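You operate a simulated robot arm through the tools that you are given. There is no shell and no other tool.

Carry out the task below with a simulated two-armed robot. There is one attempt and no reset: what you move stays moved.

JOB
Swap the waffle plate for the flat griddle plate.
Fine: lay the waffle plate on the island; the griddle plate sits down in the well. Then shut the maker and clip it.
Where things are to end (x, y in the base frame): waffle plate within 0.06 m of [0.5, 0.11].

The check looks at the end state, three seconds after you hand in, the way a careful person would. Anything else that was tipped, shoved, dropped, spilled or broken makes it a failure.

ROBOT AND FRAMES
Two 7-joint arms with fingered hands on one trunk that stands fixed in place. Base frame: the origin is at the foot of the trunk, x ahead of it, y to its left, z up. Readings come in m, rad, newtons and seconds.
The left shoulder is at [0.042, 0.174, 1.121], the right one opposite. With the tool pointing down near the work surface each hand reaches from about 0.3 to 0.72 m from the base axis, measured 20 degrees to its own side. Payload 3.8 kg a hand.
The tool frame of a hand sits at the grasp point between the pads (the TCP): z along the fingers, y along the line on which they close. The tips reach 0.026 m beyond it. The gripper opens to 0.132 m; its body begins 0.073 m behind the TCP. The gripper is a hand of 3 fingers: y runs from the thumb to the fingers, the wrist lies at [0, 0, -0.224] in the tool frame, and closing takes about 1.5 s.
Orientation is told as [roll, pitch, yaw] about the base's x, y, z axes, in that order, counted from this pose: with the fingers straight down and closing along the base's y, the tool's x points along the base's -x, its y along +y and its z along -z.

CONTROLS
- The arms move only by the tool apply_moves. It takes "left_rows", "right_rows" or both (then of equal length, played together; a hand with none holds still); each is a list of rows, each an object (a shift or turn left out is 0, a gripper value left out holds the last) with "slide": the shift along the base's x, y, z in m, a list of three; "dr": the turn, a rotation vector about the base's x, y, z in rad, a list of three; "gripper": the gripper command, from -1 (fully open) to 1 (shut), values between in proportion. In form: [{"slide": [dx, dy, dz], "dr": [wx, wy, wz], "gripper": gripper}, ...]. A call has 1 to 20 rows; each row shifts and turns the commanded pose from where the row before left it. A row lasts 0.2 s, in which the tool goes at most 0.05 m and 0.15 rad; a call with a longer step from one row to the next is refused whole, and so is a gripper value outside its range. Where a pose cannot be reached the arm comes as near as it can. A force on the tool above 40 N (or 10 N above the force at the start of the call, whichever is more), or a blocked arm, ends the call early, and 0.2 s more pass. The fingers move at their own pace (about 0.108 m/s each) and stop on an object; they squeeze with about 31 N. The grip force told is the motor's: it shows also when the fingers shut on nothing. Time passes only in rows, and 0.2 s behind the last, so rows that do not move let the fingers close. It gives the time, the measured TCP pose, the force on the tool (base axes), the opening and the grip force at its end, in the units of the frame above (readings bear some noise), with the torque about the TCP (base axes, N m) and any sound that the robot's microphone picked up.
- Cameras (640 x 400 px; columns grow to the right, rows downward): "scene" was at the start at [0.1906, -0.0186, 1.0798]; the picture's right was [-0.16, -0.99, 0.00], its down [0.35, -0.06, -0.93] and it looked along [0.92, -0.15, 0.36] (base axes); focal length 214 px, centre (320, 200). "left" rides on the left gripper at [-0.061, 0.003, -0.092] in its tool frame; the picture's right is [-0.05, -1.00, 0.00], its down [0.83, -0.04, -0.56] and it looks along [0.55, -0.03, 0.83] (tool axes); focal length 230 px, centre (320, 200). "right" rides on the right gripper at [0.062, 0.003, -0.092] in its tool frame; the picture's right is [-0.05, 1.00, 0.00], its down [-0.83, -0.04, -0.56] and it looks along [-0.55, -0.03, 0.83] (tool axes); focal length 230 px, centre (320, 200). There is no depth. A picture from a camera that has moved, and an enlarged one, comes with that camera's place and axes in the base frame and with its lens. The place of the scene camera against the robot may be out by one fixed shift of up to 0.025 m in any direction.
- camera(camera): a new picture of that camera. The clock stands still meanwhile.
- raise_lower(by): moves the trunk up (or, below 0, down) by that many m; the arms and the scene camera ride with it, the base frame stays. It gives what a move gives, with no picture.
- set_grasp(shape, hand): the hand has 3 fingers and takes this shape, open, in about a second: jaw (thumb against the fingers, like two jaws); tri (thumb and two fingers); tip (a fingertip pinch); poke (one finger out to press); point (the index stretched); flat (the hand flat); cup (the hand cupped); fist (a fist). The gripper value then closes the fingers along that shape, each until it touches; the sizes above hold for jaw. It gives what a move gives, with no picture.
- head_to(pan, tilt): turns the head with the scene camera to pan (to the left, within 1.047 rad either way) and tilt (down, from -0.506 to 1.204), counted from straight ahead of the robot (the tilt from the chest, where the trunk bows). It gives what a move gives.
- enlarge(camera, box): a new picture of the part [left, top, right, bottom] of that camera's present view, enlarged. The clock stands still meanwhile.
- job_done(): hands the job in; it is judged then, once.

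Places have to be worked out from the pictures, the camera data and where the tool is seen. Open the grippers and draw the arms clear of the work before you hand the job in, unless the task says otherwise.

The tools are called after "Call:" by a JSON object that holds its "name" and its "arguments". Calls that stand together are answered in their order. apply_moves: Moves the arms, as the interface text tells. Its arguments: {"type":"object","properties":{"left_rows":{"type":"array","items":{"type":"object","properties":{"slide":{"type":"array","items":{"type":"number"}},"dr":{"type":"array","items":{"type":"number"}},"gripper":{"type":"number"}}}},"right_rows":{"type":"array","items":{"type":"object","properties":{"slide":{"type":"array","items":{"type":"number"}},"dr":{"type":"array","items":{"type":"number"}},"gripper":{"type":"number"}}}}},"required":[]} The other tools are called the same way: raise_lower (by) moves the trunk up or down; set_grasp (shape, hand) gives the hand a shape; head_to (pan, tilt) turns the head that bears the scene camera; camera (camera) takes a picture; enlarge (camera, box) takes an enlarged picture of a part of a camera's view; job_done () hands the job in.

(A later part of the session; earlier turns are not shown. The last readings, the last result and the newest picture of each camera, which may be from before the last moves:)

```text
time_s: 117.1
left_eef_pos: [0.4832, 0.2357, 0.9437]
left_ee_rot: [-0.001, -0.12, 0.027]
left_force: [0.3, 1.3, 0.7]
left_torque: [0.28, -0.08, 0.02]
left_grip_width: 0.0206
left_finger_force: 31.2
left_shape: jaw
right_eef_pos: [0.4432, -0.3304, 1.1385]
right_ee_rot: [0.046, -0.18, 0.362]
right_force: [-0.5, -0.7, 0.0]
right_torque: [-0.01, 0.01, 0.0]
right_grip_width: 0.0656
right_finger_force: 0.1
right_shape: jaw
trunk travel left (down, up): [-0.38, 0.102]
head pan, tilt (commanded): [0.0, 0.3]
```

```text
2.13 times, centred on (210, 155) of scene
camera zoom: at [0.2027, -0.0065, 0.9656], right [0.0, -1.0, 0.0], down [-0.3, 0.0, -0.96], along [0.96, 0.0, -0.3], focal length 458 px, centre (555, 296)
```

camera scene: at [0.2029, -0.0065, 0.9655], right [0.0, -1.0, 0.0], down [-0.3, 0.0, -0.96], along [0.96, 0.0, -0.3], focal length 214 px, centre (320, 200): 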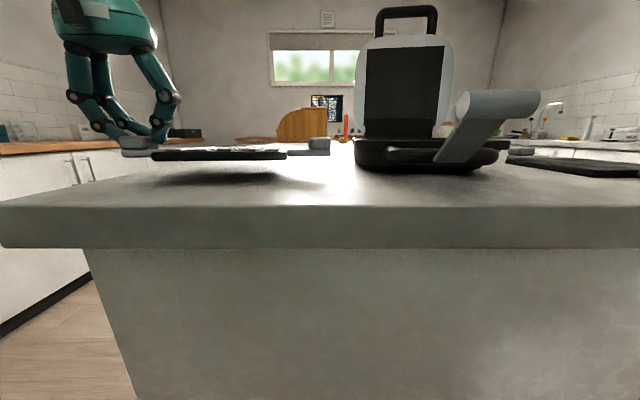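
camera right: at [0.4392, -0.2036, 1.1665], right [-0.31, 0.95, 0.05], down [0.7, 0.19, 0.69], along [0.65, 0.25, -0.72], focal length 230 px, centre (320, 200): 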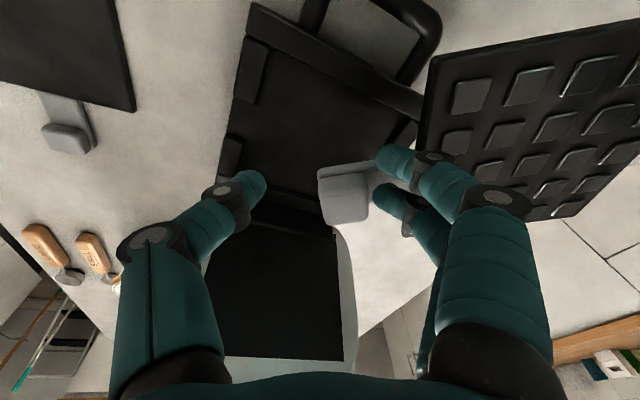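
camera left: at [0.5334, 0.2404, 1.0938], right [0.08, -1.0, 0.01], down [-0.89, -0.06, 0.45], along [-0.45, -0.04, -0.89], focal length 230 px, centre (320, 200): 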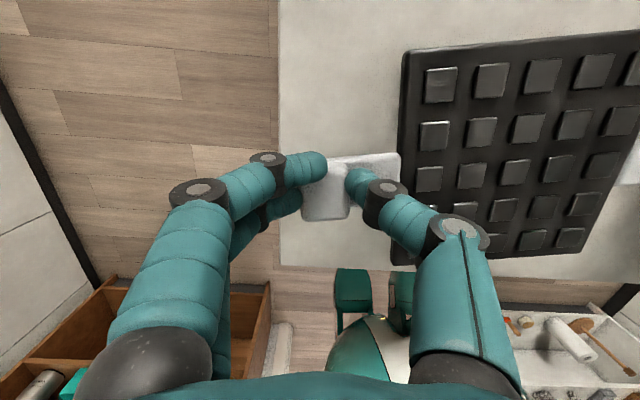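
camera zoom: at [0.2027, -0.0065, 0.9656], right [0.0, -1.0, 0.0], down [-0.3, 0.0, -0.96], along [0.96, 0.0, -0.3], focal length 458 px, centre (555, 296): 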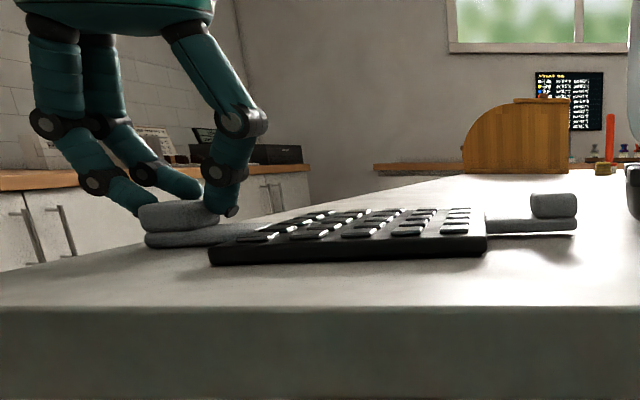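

The front edge touches. I lower a touch more and then open the fingers gently.

Call:
{"name": "apply_moves", "arguments": {"left_rows": [{"slide": [0, 0, -0.002]}, {"slide": [0, 0, -0.002]}, {}]}}

Call:
{"name": "apply_moves", "arguments": {"left_rows": [{"gripper": 0.6}, {"gripper": 0.4}, {"gripper": 0.2}, {"gripper": 0.2}]}}

Call:
{"name": "enlarge", "arguments": {"camera": "scene", "box": [60, 80, 360, 230]}}

```text
time_s: 117.9
left_eef_pos: [0.4827, 0.2351, 0.943]
left_ee_rot: [-0.003, -0.127, 0.026]
left_force: [5.9, 1.0, 25.0]
left_torque: [0.25, -0.14, 0.03]
left_grip_width: 0.0221
left_finger_force: 31.3
left_shape: jaw
right_eef_pos: [0.4426, -0.3308, 1.1389]
right_ee_rot: [0.045, -0.181, 0.363]
right_force: [-0.1, 0.8, 0.2]
right_torque: [0.01, -0.04, -0.03]
right_grip_width: 0.0654
right_finger_force: 0.0
right_shape: jaw
trunk travel left (down, up): [-0.38, 0.102]
head pan, tilt (commanded): [0.0, 0.3]
```

```text
time_s: 118.9
left_eef_pos: [0.4809, 0.2354, 0.9373]
left_ee_rot: [0.001, -0.111, 0.025]
left_force: [-1.9, -1.3, 3.8]
left_torque: [-0.17, 0.03, -0.07]
left_grip_width: 0.0532
left_finger_force: 0.0
left_shape: jaw
right_eef_pos: [0.4428, -0.329, 1.1404]
right_ee_rot: [0.046, -0.181, 0.362]
right_force: [-0.4, 0.0, -0.7]
right_torque: [0.01, -0.01, 0.04]
right_grip_width: 0.0656
right_finger_force: 0.2
right_shape: jaw
trunk travel left (down, up): [-0.38, 0.102]
head pan, tilt (commanded): [0.0, 0.3]
```

```text
2.13 times, centred on (210, 155) of scene
camera zoom: at [0.2023, -0.0068, 0.9655], right [0.0, -1.0, 0.0], down [-0.3, 0.0, -0.96], along [0.96, 0.0, -0.3], focal length 458 px, centre (555, 296)
```

zoom: 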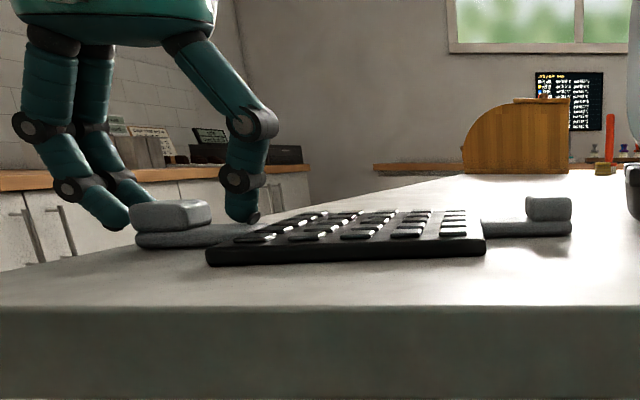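

The waffle plate lies flat on the island. I lift the left hand straight up and check the plate's position.

Call:
{"name": "apply_moves", "arguments": {"left_rows": [{"slide": [0, 0, 0.015], "gripper": 0.2}, {"slide": [0, 0, 0.03]}, {"slide": [0, 0, 0.04]}, {"slide": [-0.01, 0, 0.045]}, {"slide": [-0.02, -0.02, 0.04]}, {"slide": [-0.02, -0.04, 0.01]}]}}

Call:
{"name": "camera", "arguments": {"camera": "left"}}

Call:
{"name": "camera", "arguments": {"camera": "right"}}

Call:
{"name": "camera", "arguments": {"camera": "scene"}}

```text
time_s: 120.3
left_eef_pos: [0.4352, 0.1734, 1.1186]
left_ee_rot: [0.001, -0.117, 0.025]
left_force: [-0.3, -0.9, 0.7]
left_torque: [0.0, -0.01, -0.01]
left_grip_width: 0.0524
left_finger_force: 0.1
left_shape: jaw
right_eef_pos: [0.4427, -0.3307, 1.1381]
right_ee_rot: [0.045, -0.18, 0.36]
right_force: [0.3, 0.3, 0.5]
right_torque: [0.03, -0.05, 0.0]
right_grip_width: 0.0654
right_finger_force: 0.1
right_shape: jaw
trunk travel left (down, up): [-0.38, 0.102]
head pan, tilt (commanded): [0.0, 0.3]
```

```text
taken
camera left: at [0.485, 0.178, 1.2189], right [0.08, -1.0, 0.01], down [-0.89, -0.07, 0.45], along [-0.45, -0.04, -0.89], focal length 230 px, centre (320, 200)
```

left: 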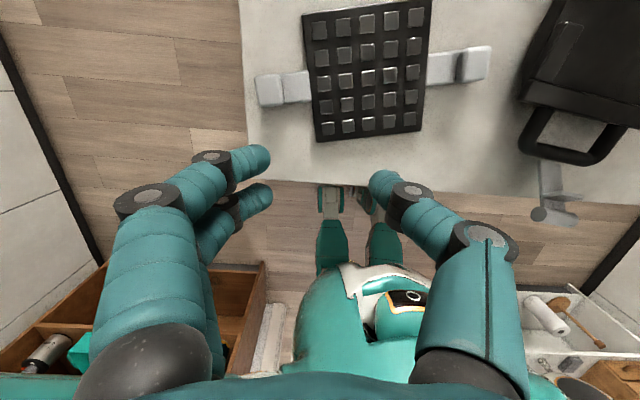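

```text
taken
camera right: at [0.3723, -0.3601, 1.2184], right [-0.31, 0.95, 0.05], down [0.7, 0.19, 0.69], along [0.65, 0.25, -0.72], focal length 230 px, centre (320, 200)
```

right: 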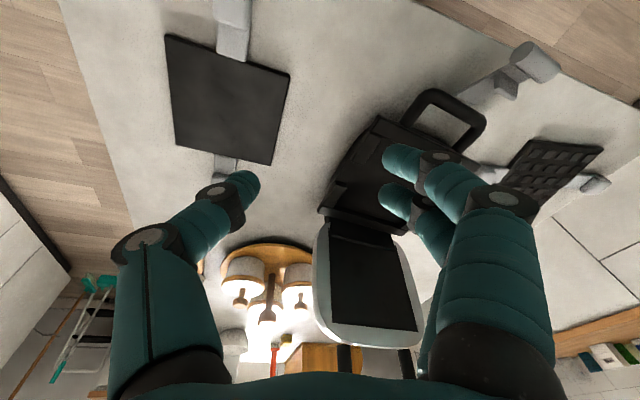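

```text
taken
camera scene: at [0.2029, -0.0071, 0.9655], right [0.0, -1.0, 0.0], down [-0.3, 0.0, -0.96], along [0.96, 0.0, -0.3], focal length 214 px, centre (320, 200)
```

scene: 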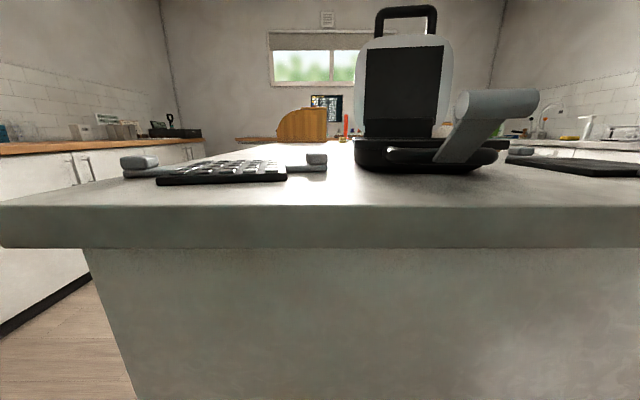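

The waffle plate centre is ≈ (0.495, 0.123), well inside the target. Next the griddle: I straighten the right hand, turn it to yaw ≈ 1.57 and bring it above the griddle's near knob (≈ 0.40, −0.42).

Call:
{"name": "apply_moves", "arguments": {"right_rows": [{"slide": [0, -0.02, 0], "dr": [-0.05, 0.077, 0]}, {"slide": [0, -0.02, 0], "dr": [-0.05, 0.077, 0]}, {"slide": [-0.01, -0.02, 0], "dr": [0, 0, 0.14]}, {"slide": [-0.01, -0.02, 0], "dr": [0, 0, 0.14]}, {"slide": [-0.01, 0, 0], "dr": [0, 0, 0.14]}, {"slide": [-0.01, 0, 0], "dr": [0, 0, 0.14]}, {"slide": [0, 0, 0], "dr": [0, 0, 0.14]}, {"slide": [0, 0, -0.01], "dr": [0, 0, 0.14]}, {"slide": [0, 0, -0.02], "dr": [0, 0, 0.14]}, {"slide": [0, 0, -0.02], "dr": [0, 0, 0.14]}, {"slide": [0, 0, -0.02], "dr": [0, 0, 0.09]}]}}

Call:
{"name": "camera", "arguments": {"camera": "right"}}

```text
time_s: 122.7
left_eef_pos: [0.4337, 0.1735, 1.1189]
left_ee_rot: [-0.001, -0.118, 0.025]
left_force: [-0.5, -0.6, -0.4]
left_torque: [0.0, 0.0, 0.0]
left_grip_width: 0.0529
left_finger_force: 0.1
left_shape: jaw
right_eef_pos: [0.4029, -0.4107, 1.0655]
right_ee_rot: [0.005, 0.0, 1.579]
right_force: [0.7, 0.2, 0.1]
right_torque: [-0.01, -0.03, -0.04]
right_grip_width: 0.0656
right_finger_force: 0.1
right_shape: jaw
trunk travel left (down, up): [-0.38, 0.102]
head pan, tilt (commanded): [0.0, 0.3]
```

```text
taken
camera right: at [0.4017, -0.4737, 1.1584], right [-1.0, 0.05, 0.01], down [0.04, 0.83, 0.56], along [0.02, 0.56, -0.83], focal length 230 px, centre (320, 200)
```

right: 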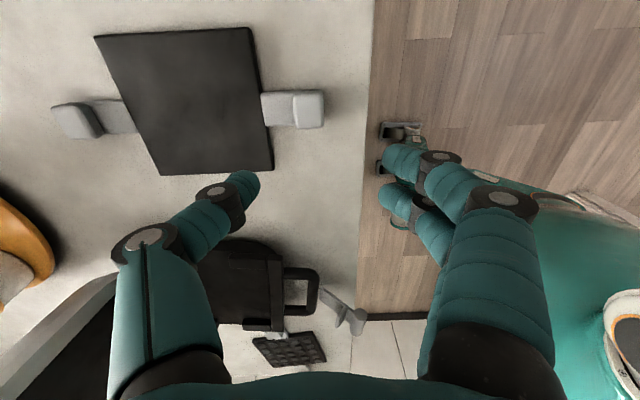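

The near knob is at ≈ (0.412, −0.423). I align over it with a 45 mm opening and descend.

Call:
{"name": "apply_moves", "arguments": {"right_rows": [{"slide": [0.009, -0.012, -0.01], "gripper": 0.32}, {"slide": [0, 0, -0.03]}, {"slide": [0, 0, -0.03]}, {"slide": [0, 0, -0.02]}, {"slide": [0, 0, -0.01]}, {}]}}

Call:
{"name": "camera", "arguments": {"camera": "right"}}

```text
time_s: 124.1
left_eef_pos: [0.4343, 0.1739, 1.1203]
left_ee_rot: [-0.003, -0.118, 0.026]
left_force: [-0.4, 0.2, 0.3]
left_torque: [-0.02, 0.02, -0.01]
left_grip_width: 0.0526
left_finger_force: 0.1
left_shape: jaw
right_eef_pos: [0.4105, -0.4223, 0.9679]
right_ee_rot: [0.008, -0.001, 1.576]
right_force: [0.5, 0.3, -0.3]
right_torque: [0.02, -0.02, 0.0]
right_grip_width: 0.0452
right_finger_force: 0.0
right_shape: jaw
trunk travel left (down, up): [-0.38, 0.102]
head pan, tilt (commanded): [0.0, 0.3]
```

```text
taken
camera right: at [0.4091, -0.4851, 1.0608], right [-1.0, 0.05, 0.01], down [0.04, 0.83, 0.56], along [0.02, 0.56, -0.83], focal length 230 px, centre (320, 200)
```

right: 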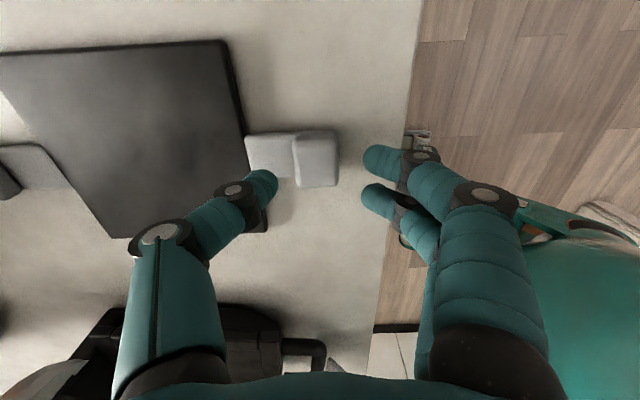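

Knob centre ≈ (0.413, −0.427). Small correction and final descent.

Call:
{"name": "apply_moves", "arguments": {"right_rows": [{"slide": [0.002, -0.004, -0.008]}, {"slide": [0, 0, -0.007]}, {"slide": [0, 0, -0.005]}, {"slide": [0, 0, -0.003]}]}}

Call:
{"name": "camera", "arguments": {"camera": "right"}}

Call:
{"name": "camera", "arguments": {"camera": "scene"}}

```text
time_s: 125.1
left_eef_pos: [0.4351, 0.1748, 1.1197]
left_ee_rot: [-0.002, -0.118, 0.027]
left_force: [0.1, 1.1, -0.8]
left_torque: [0.0, -0.03, 0.02]
left_grip_width: 0.0527
left_finger_force: 0.0
left_shape: jaw
right_eef_pos: [0.4126, -0.4265, 0.9464]
right_ee_rot: [0.005, 0.0, 1.573]
right_force: [-1.2, -0.6, -0.1]
right_torque: [0.01, 0.0, 0.02]
right_grip_width: 0.0454
right_finger_force: 0.0
right_shape: jaw
trunk travel left (down, up): [-0.38, 0.102]
head pan, tilt (commanded): [0.0, 0.3]
```

```text
taken
camera right: at [0.4111, -0.4887, 1.038], right [-1.0, 0.05, 0.01], down [0.04, 0.83, 0.55], along [0.02, 0.55, -0.83], focal length 230 px, centre (320, 200)
```

right: 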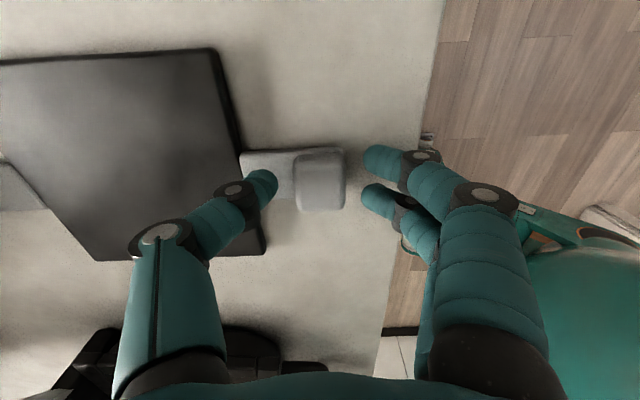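

```text
taken
camera scene: at [0.2027, -0.0064, 0.9656], right [0.0, -1.0, 0.0], down [-0.3, 0.0, -0.96], along [0.96, 0.0, -0.3], focal length 214 px, centre (320, 200)
```

scene: 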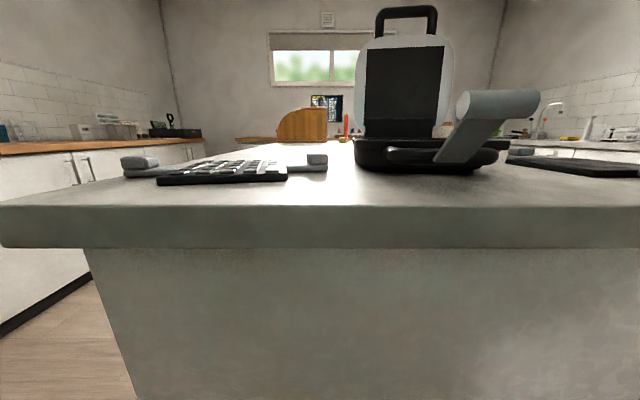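

Aligned; I lower 3 mm more and close on the knob.

Call:
{"name": "apply_moves", "arguments": {"right_rows": [{"slide": [0, 0, -0.003]}, {"gripper": 0.6}, {"gripper": 0.95}, {"gripper": 0.95}, {"gripper": 0.95}, {"gripper": 0.95}]}}

Call:
{"name": "camera", "arguments": {"camera": "right"}}

```text
time_s: 126.5
left_eef_pos: [0.4353, 0.1753, 1.1189]
left_ee_rot: [0.0, -0.119, 0.026]
left_force: [0.4, -1.0, -0.1]
left_torque: [0.0, -0.02, -0.01]
left_grip_width: 0.0526
left_finger_force: 0.0
left_shape: jaw
right_eef_pos: [0.4126, -0.4263, 0.9426]
right_ee_rot: [0.007, -0.001, 1.574]
right_force: [-0.5, 0.2, 0.1]
right_torque: [-0.02, 0.05, 0.03]
right_grip_width: 0.0241
right_finger_force: 30.9
right_shape: jaw
trunk travel left (down, up): [-0.38, 0.102]
head pan, tilt (commanded): [0.0, 0.3]
```

```text
taken
camera right: at [0.4113, -0.4886, 1.0345], right [-1.0, 0.05, 0.01], down [0.04, 0.83, 0.56], along [0.02, 0.55, -0.83], focal length 230 px, centre (320, 200)
```

right: 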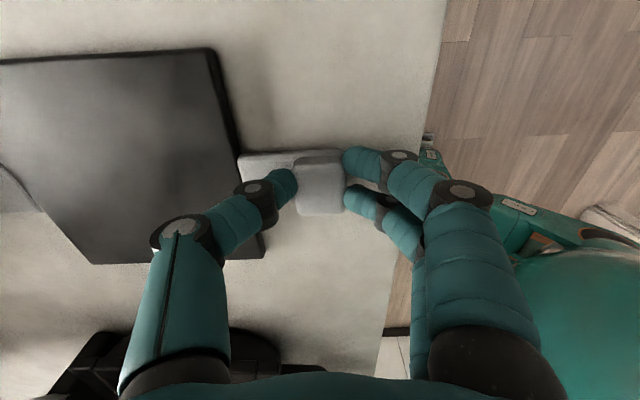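

Firm grip. I lift slowly and check the load.

Call:
{"name": "apply_moves", "arguments": {"right_rows": [{"slide": [0, 0, 0.006]}, {"slide": [0, 0, 0.01]}, {"slide": [0, 0, 0.012]}, {"slide": [0, 0, 0.012]}]}}

Call:
{"name": "camera", "arguments": {"camera": "right"}}

```text
time_s: 127.5
left_eef_pos: [0.4345, 0.1743, 1.1191]
left_ee_rot: [-0.001, -0.12, 0.027]
left_force: [0.2, 0.5, 0.0]
left_torque: [-0.02, 0.04, 0.01]
left_grip_width: 0.0527
left_finger_force: 0.1
left_shape: jaw
right_eef_pos: [0.4129, -0.4269, 0.9824]
right_ee_rot: [0.007, 0.001, 1.575]
right_force: [-0.4, -0.6, -2.2]
right_torque: [-0.03, 0.29, -0.04]
right_grip_width: 0.0245
right_finger_force: 30.6
right_shape: jaw
trunk travel left (down, up): [-0.38, 0.102]
head pan, tilt (commanded): [0.0, 0.3]
```

```text
taken
camera right: at [0.4105, -0.4894, 1.0748], right [-1.0, 0.05, 0.01], down [0.04, 0.83, 0.56], along [0.02, 0.56, -0.83], focal length 230 px, centre (320, 200)
```

right: 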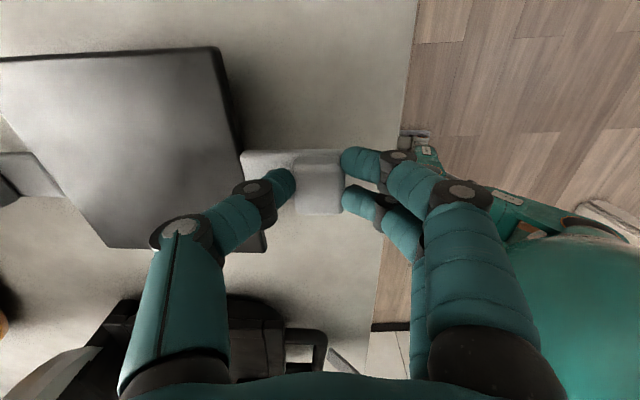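

It holds well (2.2 N, 0.29 N·m). I raise it a bit more and swing it 90° clockwise (hand yaw → 0), then bring it to the space right-front of the maker.

Call:
{"name": "apply_moves", "arguments": {"right_rows": [{"slide": [0, 0, 0.015], "dr": [0, 0, -0.08]}, {"slide": [0, 0, 0.015], "dr": [0, 0, -0.12]}, {"slide": [0, 0, 0.01], "dr": [0, 0, -0.14]}, {"dr": [0, 0, -0.14]}, {"dr": [0, 0, -0.14]}, {"dr": [0, 0, -0.14]}, {"dr": [0, 0, -0.14]}, {"dr": [0, 0, -0.14]}, {"dr": [0, 0, -0.14]}, {"dr": [0, 0, -0.14]}, {"dr": [0, 0, -0.14]}, {"dr": [0, 0, -0.11]}, {}]}}

Call:
{"name": "camera", "arguments": {"camera": "right"}}

```text
time_s: 130.3
left_eef_pos: [0.4348, 0.1742, 1.119]
left_ee_rot: [-0.001, -0.119, 0.025]
left_force: [-0.1, 0.6, -0.1]
left_torque: [-0.02, 0.01, 0.02]
left_grip_width: 0.0525
left_finger_force: 0.1
left_shape: jaw
right_eef_pos: [0.4136, -0.4256, 1.0216]
right_ee_rot: [0.007, 0.0, 0.003]
right_force: [-0.5, -0.4, -2.6]
right_torque: [0.3, 0.01, -0.01]
right_grip_width: 0.0241
right_finger_force: 30.7
right_shape: jaw
trunk travel left (down, up): [-0.38, 0.102]
head pan, tilt (commanded): [0.0, 0.3]
```

```text
taken
camera right: at [0.3521, -0.4246, 1.1146], right [0.05, 1.0, 0.01], down [0.83, -0.04, 0.56], along [0.55, -0.02, -0.83], focal length 230 px, centre (320, 200)
```

right: 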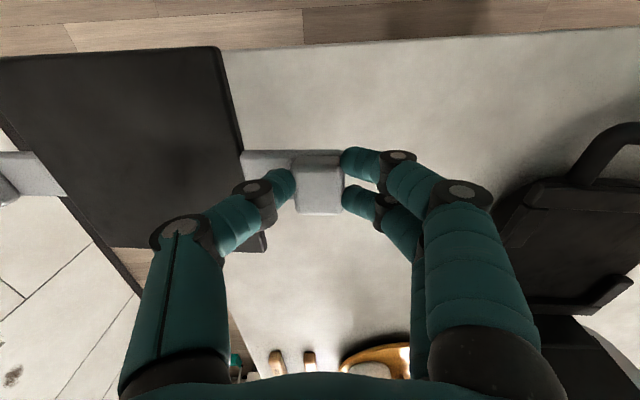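

Plate now points to −y from the hand. I move it to hand position (0.42, −0.30) and lower it toward the table.

Call:
{"name": "apply_moves", "arguments": {"right_rows": [{"slide": [0.001, 0.015, 0]}, {"slide": [0.001, 0.02, 0]}, {"slide": [0.001, 0.022, 0]}, {"slide": [0.001, 0.022, 0]}, {"slide": [0.001, 0.022, -0.005]}, {"slide": [0.001, 0.015, -0.01]}, {"slide": [0, 0.01, -0.015]}, {"slide": [0, 0, -0.015]}, {"slide": [0, 0, -0.012]}, {"slide": [0, 0, -0.008]}]}}

Call:
{"name": "head_to", "arguments": {"pan": -0.5, "tilt": 0.3}}

Call:
{"name": "camera", "arguments": {"camera": "scene"}}

Call:
{"name": "camera", "arguments": {"camera": "right"}}

```text
time_s: 132.5
left_eef_pos: [0.4334, 0.1735, 1.1191]
left_ee_rot: [-0.002, -0.118, 0.027]
left_force: [-0.2, 0.1, 0.1]
left_torque: [0.0, -0.01, 0.02]
left_grip_width: 0.0525
left_finger_force: 0.0
left_shape: jaw
right_eef_pos: [0.4191, -0.3013, 0.9573]
right_ee_rot: [0.006, 0.0, 0.004]
right_force: [-0.4, 0.1, -1.7]
right_torque: [0.07, 0.01, -0.01]
right_grip_width: 0.0245
right_finger_force: 30.9
right_shape: jaw
trunk travel left (down, up): [-0.38, 0.102]
head pan, tilt (commanded): [0.0, 0.3]
```

```text
time_s: 133.4
left_eef_pos: [0.4353, 0.1737, 1.1191]
left_ee_rot: [-0.001, -0.117, 0.028]
left_force: [0.5, 0.2, 0.9]
left_torque: [-0.01, 0.0, -0.01]
left_grip_width: 0.0526
left_finger_force: 0.2
left_shape: jaw
right_eef_pos: [0.4187, -0.3002, 0.9579]
right_ee_rot: [0.006, 0.001, 0.005]
right_force: [0.5, 0.3, -0.9]
right_torque: [0.06, 0.0, -0.01]
right_grip_width: 0.0245
right_finger_force: 30.9
right_shape: jaw
trunk travel left (down, up): [-0.38, 0.102]
head pan, tilt (commanded): [-0.499, 0.3]
```

```text
taken
camera scene: at [0.1915, -0.0512, 0.9656], right [-0.48, -0.88, 0.0], down [-0.26, 0.14, -0.96], along [0.84, -0.46, -0.3], focal length 214 px, centre (320, 200)
```

scene: 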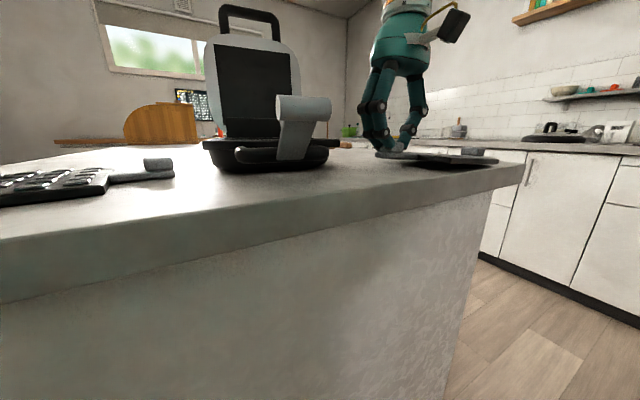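

```text
taken
camera right: at [0.358, -0.2994, 1.0498], right [0.05, 1.0, 0.01], down [0.83, -0.04, 0.56], along [0.55, -0.02, -0.83], focal length 230 px, centre (320, 200)
```

right: 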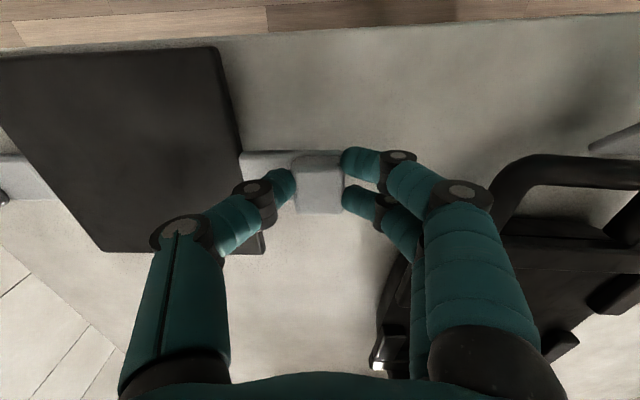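

The far end of the plate already touches the table. I lower the rest in small steps and release.

Call:
{"name": "apply_moves", "arguments": {"right_rows": [{"slide": [0, 0, -0.004]}, {"slide": [0, 0, -0.004]}, {"slide": [0, 0, -0.003]}]}}

Call:
{"name": "apply_moves", "arguments": {"right_rows": [{"slide": [0, 0, -0.002]}, {"gripper": 0.6}, {"gripper": 0.4}, {"gripper": 0.25}, {"gripper": 0.25}]}}

Call:
{"name": "camera", "arguments": {"camera": "right"}}

```text
time_s: 134.2
left_eef_pos: [0.4351, 0.1743, 1.1198]
left_ee_rot: [-0.001, -0.119, 0.026]
left_force: [0.1, -0.2, 0.2]
left_torque: [0.01, -0.01, 0.04]
left_grip_width: 0.0528
left_finger_force: 0.1
left_shape: jaw
right_eef_pos: [0.4194, -0.3007, 0.9468]
right_ee_rot: [0.008, 0.0, 0.005]
right_force: [0.4, 0.2, -1.1]
right_torque: [-0.07, 0.01, 0.02]
right_grip_width: 0.024
right_finger_force: 30.5
right_shape: jaw
trunk travel left (down, up): [-0.38, 0.102]
head pan, tilt (commanded): [-0.499, 0.3]
```

```text
time_s: 135.4
left_eef_pos: [0.4346, 0.1742, 1.119]
left_ee_rot: [-0.002, -0.118, 0.025]
left_force: [-0.5, 0.0, 0.2]
left_torque: [0.01, -0.01, 0.02]
left_grip_width: 0.0528
left_finger_force: 0.0
left_shape: jaw
right_eef_pos: [0.4187, -0.3006, 0.9444]
right_ee_rot: [0.006, 0.0, 0.004]
right_force: [-0.2, 0.7, -0.5]
right_torque: [-0.01, -0.03, 0.03]
right_grip_width: 0.049
right_finger_force: 0.1
right_shape: jaw
trunk travel left (down, up): [-0.38, 0.102]
head pan, tilt (commanded): [-0.499, 0.3]
```

```text
taken
camera right: at [0.3582, -0.2986, 1.0369], right [0.05, 1.0, 0.01], down [0.83, -0.04, 0.56], along [0.55, -0.02, -0.83], focal length 230 px, centre (320, 200)
```

right: 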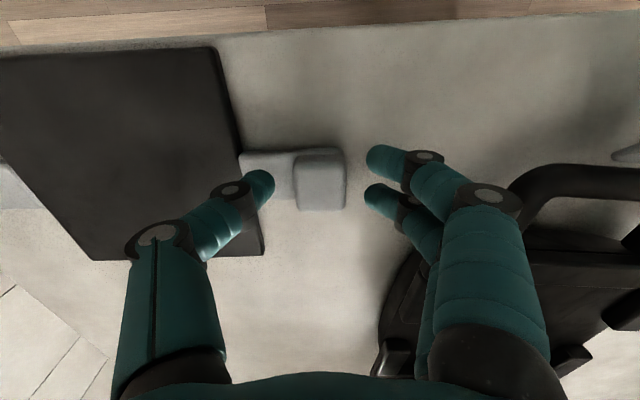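

Released and flat. I raise the hand, lean it −0.18 (same lean as at the well), and move over the griddle's outer (−y) knob.

Call:
{"name": "apply_moves", "arguments": {"right_rows": [{"slide": [0, 0, 0.02]}, {"slide": [0, 0, 0.03]}, {"slide": [0, -0.02, 0.02], "dr": [0, -0.06, 0]}, {"slide": [0, -0.04, 0], "dr": [0, -0.06, 0]}, {"slide": [0, -0.045, 0], "dr": [0, -0.06, 0]}, {"slide": [0, -0.045, 0]}, {"slide": [0, -0.045, 0]}, {"slide": [0, -0.035, 0]}, {}]}}

Call:
{"name": "camera", "arguments": {"camera": "right"}}

```text
time_s: 137.4
left_eef_pos: [0.4348, 0.1736, 1.1199]
left_ee_rot: [-0.002, -0.119, 0.024]
left_force: [-0.6, 0.7, -0.2]
left_torque: [-0.01, 0.01, -0.02]
left_grip_width: 0.0525
left_finger_force: 0.0
left_shape: jaw
right_eef_pos: [0.4193, -0.5311, 1.0137]
right_ee_rot: [0.004, -0.18, 0.007]
right_force: [0.8, -0.2, 0.6]
right_torque: [-0.01, 0.03, 0.04]
right_grip_width: 0.0491
right_finger_force: 0.0
right_shape: jaw
trunk travel left (down, up): [-0.38, 0.102]
head pan, tilt (commanded): [-0.499, 0.3]
```

```text
taken
camera right: at [0.3423, -0.5292, 1.0943], right [0.05, 1.0, 0.01], down [0.72, -0.04, 0.69], along [0.69, -0.02, -0.72], focal length 230 px, centre (320, 200)
```

right: 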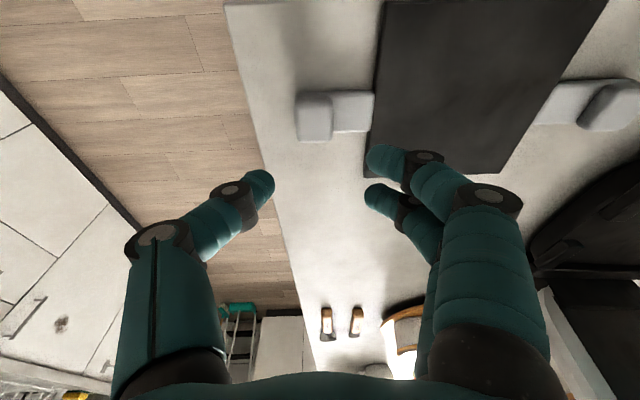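

The outer knob is at ≈ (0.415, −0.534). I correct and descend to it.

Call:
{"name": "apply_moves", "arguments": {"right_rows": [{"slide": [-0.0065, -0.003, -0.02]}, {"slide": [0, 0, -0.02]}, {"slide": [0, 0, -0.012]}, {}]}}

Call:
{"name": "camera", "arguments": {"camera": "right"}}

```text
time_s: 138.4
left_eef_pos: [0.4344, 0.1742, 1.1192]
left_ee_rot: [-0.001, -0.119, 0.027]
left_force: [-0.4, 0.0, 0.0]
left_torque: [-0.01, 0.03, -0.06]
left_grip_width: 0.0527
left_finger_force: 0.1
left_shape: jaw
right_eef_pos: [0.4118, -0.5327, 0.9616]
right_ee_rot: [0.007, -0.182, 0.006]
right_force: [0.5, 0.6, 0.0]
right_torque: [-0.01, 0.01, -0.01]
right_grip_width: 0.049
right_finger_force: 0.0
right_shape: jaw
trunk travel left (down, up): [-0.38, 0.102]
head pan, tilt (commanded): [-0.499, 0.3]
```

```text
taken
camera right: at [0.3351, -0.5319, 1.0419], right [0.04, 1.0, 0.01], down [0.72, -0.04, 0.7], along [0.69, -0.02, -0.72], focal length 230 px, centre (320, 200)
```

right: 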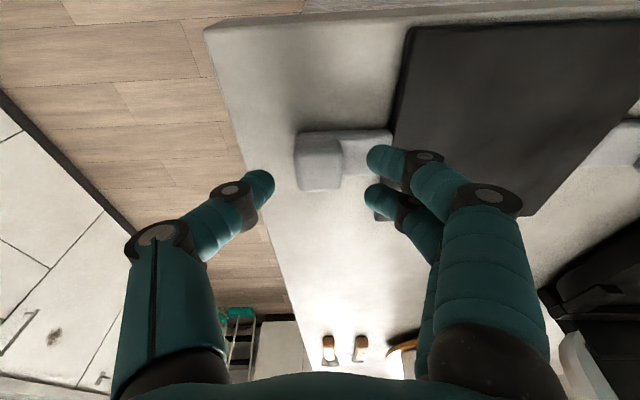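

Well aligned (knob ≈ 0.4125, −0.535). I descend the last 16 mm and close.

Call:
{"name": "apply_moves", "arguments": {"right_rows": [{"slide": [-0.001, -0.002, -0.008]}, {"slide": [0, 0, -0.006]}, {"slide": [0, 0, -0.003]}, {"gripper": 0.6}, {"gripper": 0.95}, {"gripper": 0.95}, {"gripper": 0.95}, {"gripper": 0.95}]}}

Call:
{"name": "camera", "arguments": {"camera": "right"}}

```text
time_s: 140.2
left_eef_pos: [0.4338, 0.1749, 1.1192]
left_ee_rot: [-0.002, -0.12, 0.026]
left_force: [0.2, 1.0, -0.4]
left_torque: [-0.01, -0.01, 0.04]
left_grip_width: 0.0525
left_finger_force: 0.1
left_shape: jaw
right_eef_pos: [0.4103, -0.5344, 0.9459]
right_ee_rot: [0.008, -0.181, 0.004]
right_force: [-1.5, 0.6, 1.0]
right_torque: [-0.01, -0.05, 0.14]
right_grip_width: 0.0224
right_finger_force: 31.0
right_shape: jaw
trunk travel left (down, up): [-0.38, 0.102]
head pan, tilt (commanded): [-0.499, 0.3]
```

```text
taken
camera right: at [0.3341, -0.5334, 1.0254], right [0.04, 1.0, 0.01], down [0.72, -0.04, 0.7], along [0.69, -0.02, -0.72], focal length 230 px, centre (320, 200)
```

right: 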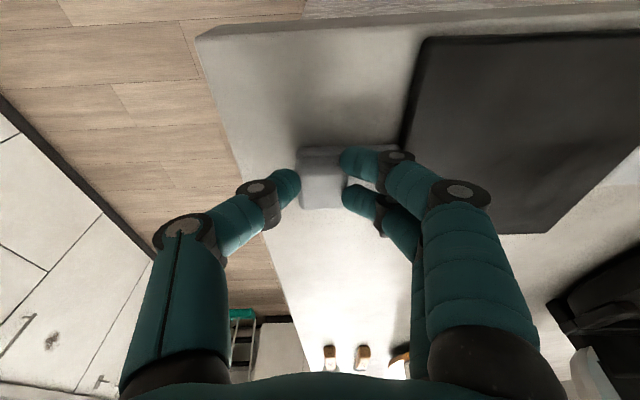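

Gripped. I lift it clear to z≈1.06.

Call:
{"name": "apply_moves", "arguments": {"right_rows": [{"slide": [0, 0, 0.008]}, {"slide": [0, 0, 0.014]}, {"slide": [0, 0, 0.016]}, {"slide": [0, 0, 0.018]}, {"slide": [0, 0, 0.02]}, {"slide": [0, 0, 0.02]}, {"slide": [0, 0, 0.02]}]}}

Call:
{"name": "camera", "arguments": {"camera": "right"}}

Call:
{"name": "camera", "arguments": {"camera": "scene"}}

```text
time_s: 141.8
left_eef_pos: [0.4343, 0.1728, 1.1204]
left_ee_rot: [-0.002, -0.118, 0.026]
left_force: [-0.2, -0.2, 0.4]
left_torque: [-0.01, 0.03, -0.01]
left_grip_width: 0.0527
left_finger_force: 0.1
left_shape: jaw
right_eef_pos: [0.4119, -0.5361, 1.0611]
right_ee_rot: [0.005, -0.179, 0.004]
right_force: [-0.6, -1.2, -1.9]
right_torque: [-0.24, 0.1, 0.01]
right_grip_width: 0.0201
right_finger_force: 31.0
right_shape: jaw
trunk travel left (down, up): [-0.38, 0.102]
head pan, tilt (commanded): [-0.499, 0.3]
```

```text
taken
camera right: at [0.3356, -0.5351, 1.1415], right [0.05, 1.0, 0.01], down [0.72, -0.04, 0.69], along [0.69, -0.02, -0.72], focal length 230 px, centre (320, 200)
```

right: 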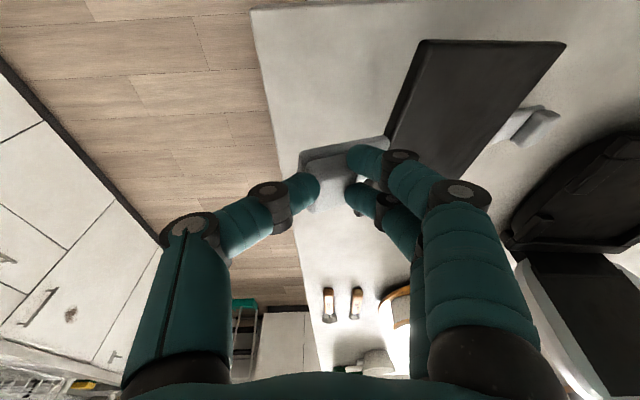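

```text
taken
camera scene: at [0.1914, -0.0513, 0.9656], right [-0.48, -0.88, 0.0], down [-0.26, 0.14, -0.96], along [0.84, -0.46, -0.3], focal length 214 px, centre (320, 200)
```

scene: 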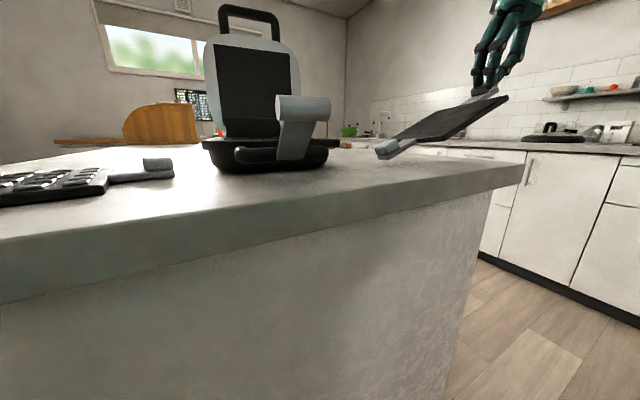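

The plate drooped about 35° in this grip (fingers on the inner side hold it less well), its far end near the table. I try leaning the hand to level the plate and see whether the grip holds.

Call:
{"name": "apply_moves", "arguments": {"right_rows": [{"slide": [0, 0, 0.01], "dr": [0.08, 0, 0]}, {"slide": [0, 0, 0.01], "dr": [0.08, 0, 0]}, {"slide": [0, 0, 0.005], "dr": [0.08, 0, 0]}, {"dr": [0.08, 0, 0]}, {"dr": [0.08, 0, 0]}]}}

Call:
{"name": "camera", "arguments": {"camera": "scene"}}

Call:
{"name": "camera", "arguments": {"camera": "right"}}

```text
time_s: 143.0
left_eef_pos: [0.4358, 0.173, 1.119]
left_ee_rot: [-0.003, -0.118, 0.028]
left_force: [-0.5, 0.7, -0.3]
left_torque: [0.0, -0.04, 0.02]
left_grip_width: 0.0529
left_finger_force: 0.1
left_shape: jaw
right_eef_pos: [0.412, -0.5348, 1.0867]
right_ee_rot: [0.411, -0.166, -0.067]
right_force: [-0.8, 1.0, -3.1]
right_torque: [-0.29, 0.06, 0.0]
right_grip_width: 0.02
right_finger_force: 30.8
right_shape: jaw
trunk travel left (down, up): [-0.38, 0.102]
head pan, tilt (commanded): [-0.499, 0.3]
```

```text
taken
camera scene: at [0.1915, -0.0516, 0.9655], right [-0.48, -0.88, 0.0], down [-0.26, 0.14, -0.96], along [0.84, -0.46, -0.3], focal length 214 px, centre (320, 200)
```

scene: 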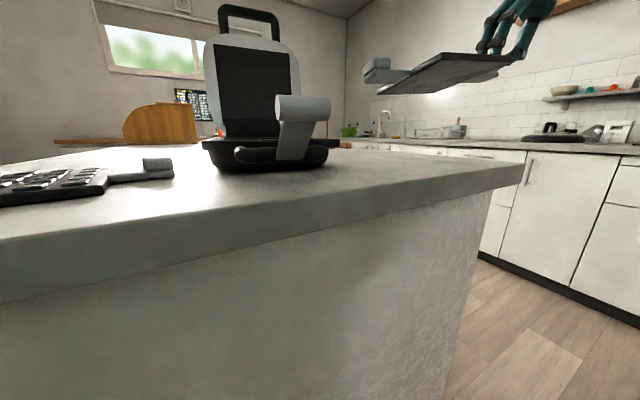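

```text
taken
camera right: at [0.3355, -0.5656, 1.1606], right [0.04, 0.91, 0.4], down [0.72, -0.31, 0.62], along [0.69, 0.26, -0.67], focal length 230 px, centre (320, 200)
```

right: 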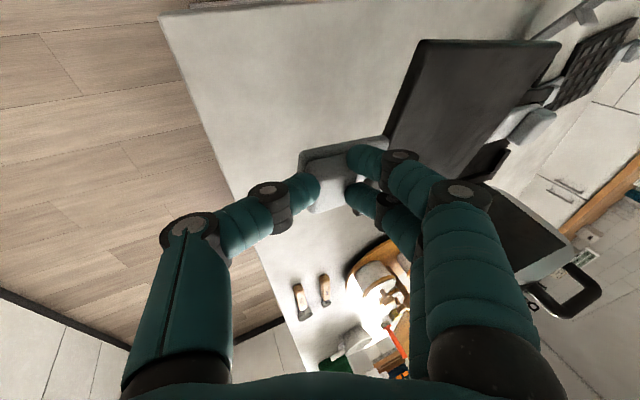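

With the hand leaned 0.4 rad the plate is nearly level and the grip holds. I carry it toward the maker, turning slightly to match the maker's yaw.

Call:
{"name": "apply_moves", "arguments": {"right_rows": [{"slide": [0.006, 0.012, 0.002]}, {"slide": [0.01, 0.02, 0.002], "dr": [0, 0, -0.02]}, {"slide": [0.012, 0.023, 0], "dr": [0, 0, -0.02]}, {"slide": [0.012, 0.023, 0], "dr": [0, 0, -0.02]}, {"slide": [0.012, 0.023, 0], "dr": [0, 0, -0.02]}, {"slide": [0.012, 0.023, 0], "dr": [0, 0, -0.02]}]}}

Call:
{"name": "camera", "arguments": {"camera": "scene"}}

Call:
{"name": "camera", "arguments": {"camera": "right"}}

```text
time_s: 144.4
left_eef_pos: [0.4356, 0.1752, 1.1191]
left_ee_rot: [-0.002, -0.118, 0.026]
left_force: [-0.2, 0.2, 1.0]
left_torque: [0.01, 0.01, 0.0]
left_grip_width: 0.0526
left_finger_force: 0.1
left_shape: jaw
right_eef_pos: [0.4756, -0.4093, 1.0904]
right_ee_rot: [0.411, -0.167, -0.168]
right_force: [0.4, 0.0, -2.8]
right_torque: [-0.31, 0.12, -0.04]
right_grip_width: 0.0199
right_finger_force: 30.7
right_shape: jaw
trunk travel left (down, up): [-0.38, 0.102]
head pan, tilt (commanded): [-0.499, 0.3]
```

```text
taken
camera scene: at [0.1916, -0.051, 0.9655], right [-0.48, -0.88, 0.0], down [-0.26, 0.14, -0.96], along [0.84, -0.46, -0.3], focal length 214 px, centre (320, 200)
```

scene: 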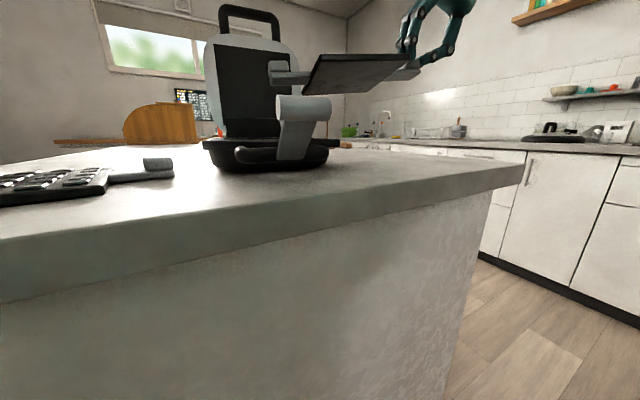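

```text
taken
camera right: at [0.3975, -0.4316, 1.1647], right [0.14, 0.91, 0.4], down [0.68, -0.38, 0.62], along [0.72, 0.19, -0.67], focal length 230 px, centre (320, 200)
```

right: 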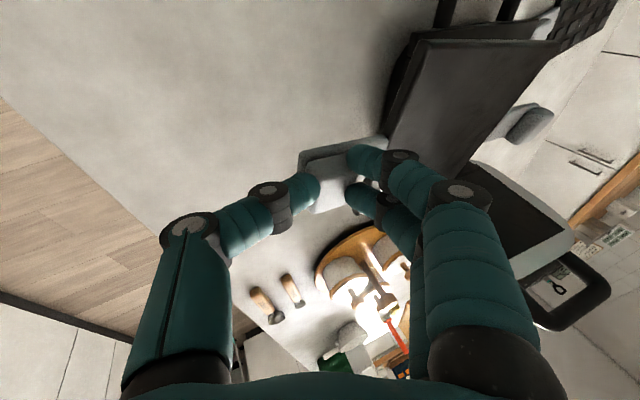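

Good. I continue to above the well.

Call:
{"name": "apply_moves", "arguments": {"right_rows": [{"slide": [0.011, 0.022, 0], "dr": [0, 0, -0.01]}, {"slide": [0.011, 0.022, 0], "dr": [0, 0, -0.01]}, {"slide": [0.011, 0.022, 0]}, {"slide": [0.011, 0.022, 0]}, {"slide": [0.011, 0.022, 0]}, {"slide": [0.01, 0.022, 0]}]}}

Call:
{"name": "camera", "arguments": {"camera": "right"}}

Call:
{"name": "head_to", "arguments": {"pan": -0.3, "tilt": 0.3}}

Call:
{"name": "camera", "arguments": {"camera": "scene"}}

```text
time_s: 145.8
left_eef_pos: [0.4353, 0.1755, 1.1191]
left_ee_rot: [-0.001, -0.117, 0.026]
left_force: [0.6, -0.5, -0.2]
left_torque: [-0.01, -0.03, 0.0]
left_grip_width: 0.0529
left_finger_force: 0.1
left_shape: jaw
right_eef_pos: [0.5426, -0.2778, 1.0897]
right_ee_rot: [0.41, -0.169, -0.187]
right_force: [0.2, 0.4, -2.3]
right_torque: [-0.29, 0.09, 0.02]
right_grip_width: 0.0196
right_finger_force: 31.7
right_shape: jaw
trunk travel left (down, up): [-0.38, 0.102]
head pan, tilt (commanded): [-0.499, 0.3]
```

```text
taken
camera right: at [0.4625, -0.298, 1.1639], right [0.16, 0.9, 0.4], down [0.68, -0.39, 0.62], along [0.72, 0.18, -0.67], focal length 230 px, centre (320, 200)
```

right: 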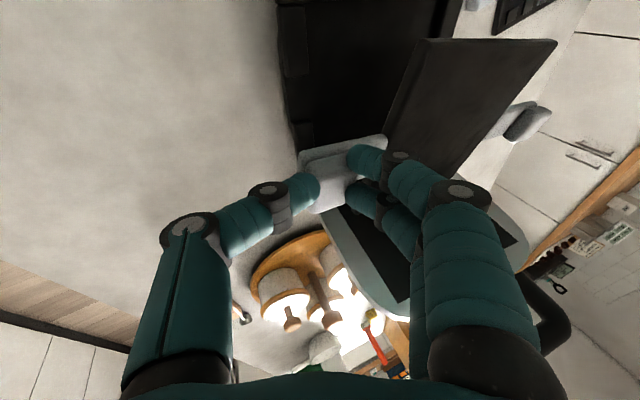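

```text
time_s: 146.5
left_eef_pos: [0.4332, 0.1739, 1.1189]
left_ee_rot: [-0.002, -0.119, 0.028]
left_force: [0.0, -1.1, 0.0]
left_torque: [-0.01, 0.0, -0.02]
left_grip_width: 0.0526
left_finger_force: 0.1
left_shape: jaw
right_eef_pos: [0.5414, -0.2788, 1.0893]
right_ee_rot: [0.41, -0.168, -0.187]
right_force: [-0.1, 0.8, -2.5]
right_torque: [-0.29, 0.1, 0.02]
right_grip_width: 0.02
right_finger_force: 31.2
right_shape: jaw
trunk travel left (down, up): [-0.38, 0.102]
head pan, tilt (commanded): [-0.3, 0.3]
```

```text
taken
camera scene: at [0.1987, -0.0342, 0.9655], right [-0.3, -0.96, 0.0], down [-0.28, 0.09, -0.96], along [0.91, -0.28, -0.3], focal length 214 px, centre (320, 200)
```

scene: 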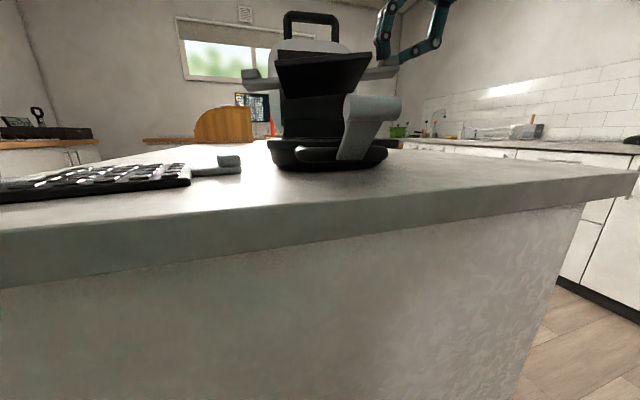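

The plate is above the well. I enlarge the scene view to check its tilt and alignment.

Call:
{"name": "enlarge", "arguments": {"camera": "scene", "box": [220, 0, 450, 180]}}

Call:
{"name": "apply_moves", "arguments": {"left_rows": [{"slide": [0.02, -0.03, 0.02]}, {"slide": [0.03, -0.03, 0.01]}, {"slide": [0.03, -0.03, 0]}, {"slide": [0.03, -0.03, 0], "gripper": 0}]}}

Call:
{"name": "camera", "arguments": {"camera": "left"}}

```text
2.22 times, centred on (335, 90) of scene
camera zoom: at [0.1987, -0.0342, 0.9655], right [-0.3, -0.96, 0.0], down [-0.28, 0.09, -0.96], along [0.91, -0.28, -0.3], focal length 477 px, centre (287, 444)
```

zoom: 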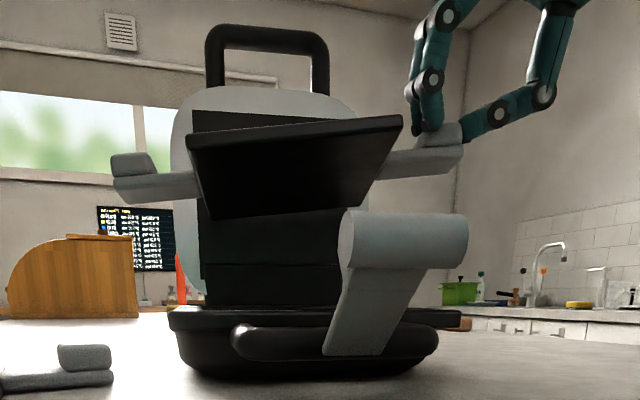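

```text
time_s: 147.5
left_eef_pos: [0.5424, 0.0526, 1.1481]
left_ee_rot: [0.0, -0.118, 0.024]
left_force: [0.0, -1.2, -0.5]
left_torque: [0.02, -0.03, -0.01]
left_grip_width: 0.0656
left_finger_force: 0.0
left_shape: jaw
right_eef_pos: [0.5423, -0.2784, 1.0878]
right_ee_rot: [0.413, -0.166, -0.188]
right_force: [0.6, -0.1, -2.6]
right_torque: [-0.3, 0.11, -0.02]
right_grip_width: 0.02
right_finger_force: 31.1
right_shape: jaw
trunk travel left (down, up): [-0.38, 0.102]
head pan, tilt (commanded): [-0.3, 0.3]
```

```text
taken
camera left: at [0.5927, 0.0576, 1.2482], right [0.08, -1.0, 0.01], down [-0.89, -0.06, 0.45], along [-0.45, -0.04, -0.89], focal length 230 px, centre (320, 200)
```

left: 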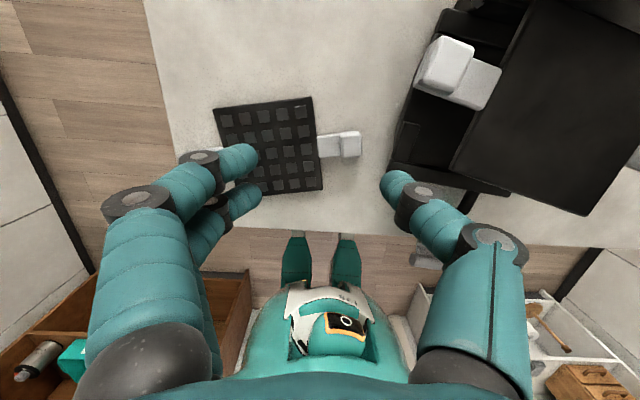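

The left camera shows the griddle's left knob at ≈ (0.614, −0.042), ~3 cm too far forward compared with where the waffle plate's knob sat (0.584, −0.036). I rotate the plate by +0.1 rad about the right knob and re-check.

Call:
{"name": "apply_moves", "arguments": {"right_rows": [{"dr": [0, 0, 0.05]}, {"dr": [0, 0, 0.05]}, {}]}}

Call:
{"name": "camera", "arguments": {"camera": "left"}}

Call:
{"name": "enlarge", "arguments": {"camera": "left", "box": [380, 0, 640, 230]}}

```text
time_s: 148.3
left_eef_pos: [0.541, 0.055, 1.149]
left_ee_rot: [-0.004, -0.119, 0.026]
left_force: [-0.2, 0.5, -1.1]
left_torque: [0.02, -0.03, 0.0]
left_grip_width: 0.0653
left_finger_force: 0.1
left_shape: jaw
right_eef_pos: [0.5425, -0.2786, 1.0899]
right_ee_rot: [0.412, -0.169, -0.085]
right_force: [0.2, -0.1, -2.8]
right_torque: [-0.34, 0.07, 0.04]
right_grip_width: 0.0198
right_finger_force: 30.8
right_shape: jaw
trunk travel left (down, up): [-0.38, 0.102]
head pan, tilt (commanded): [-0.3, 0.3]
```

```text
taken
camera left: at [0.5921, 0.0584, 1.2484], right [0.08, -1.0, 0.01], down [-0.89, -0.06, 0.45], along [-0.45, -0.04, -0.89], focal length 230 px, centre (320, 200)
```

left: 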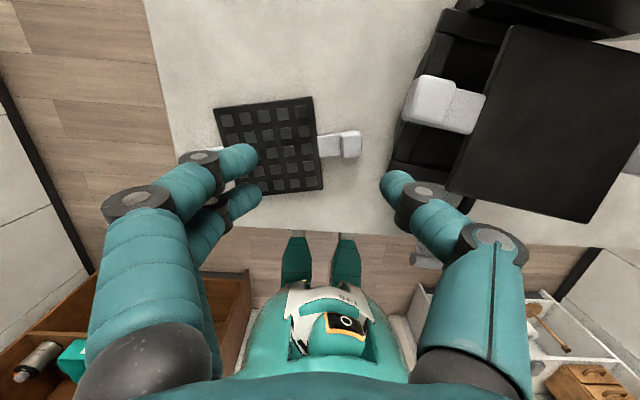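

```text
1.74 times, centred on (510, 115) of left
camera zoom: at [0.5921, 0.0584, 1.2484], right [0.08, -1.0, 0.01], down [-0.89, -0.06, 0.45], along [-0.45, -0.04, -0.89], focal length 400 px, centre (-10, 348)
```

zoom: 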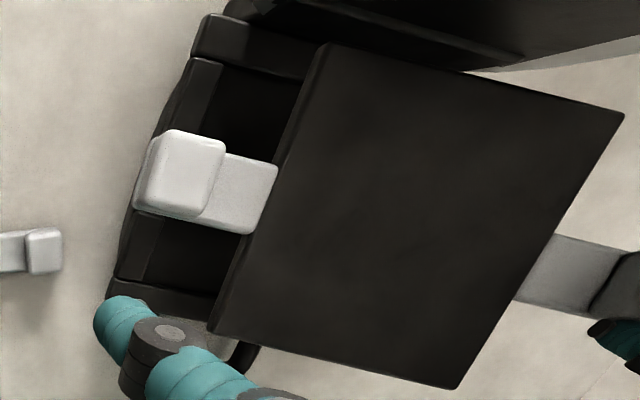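

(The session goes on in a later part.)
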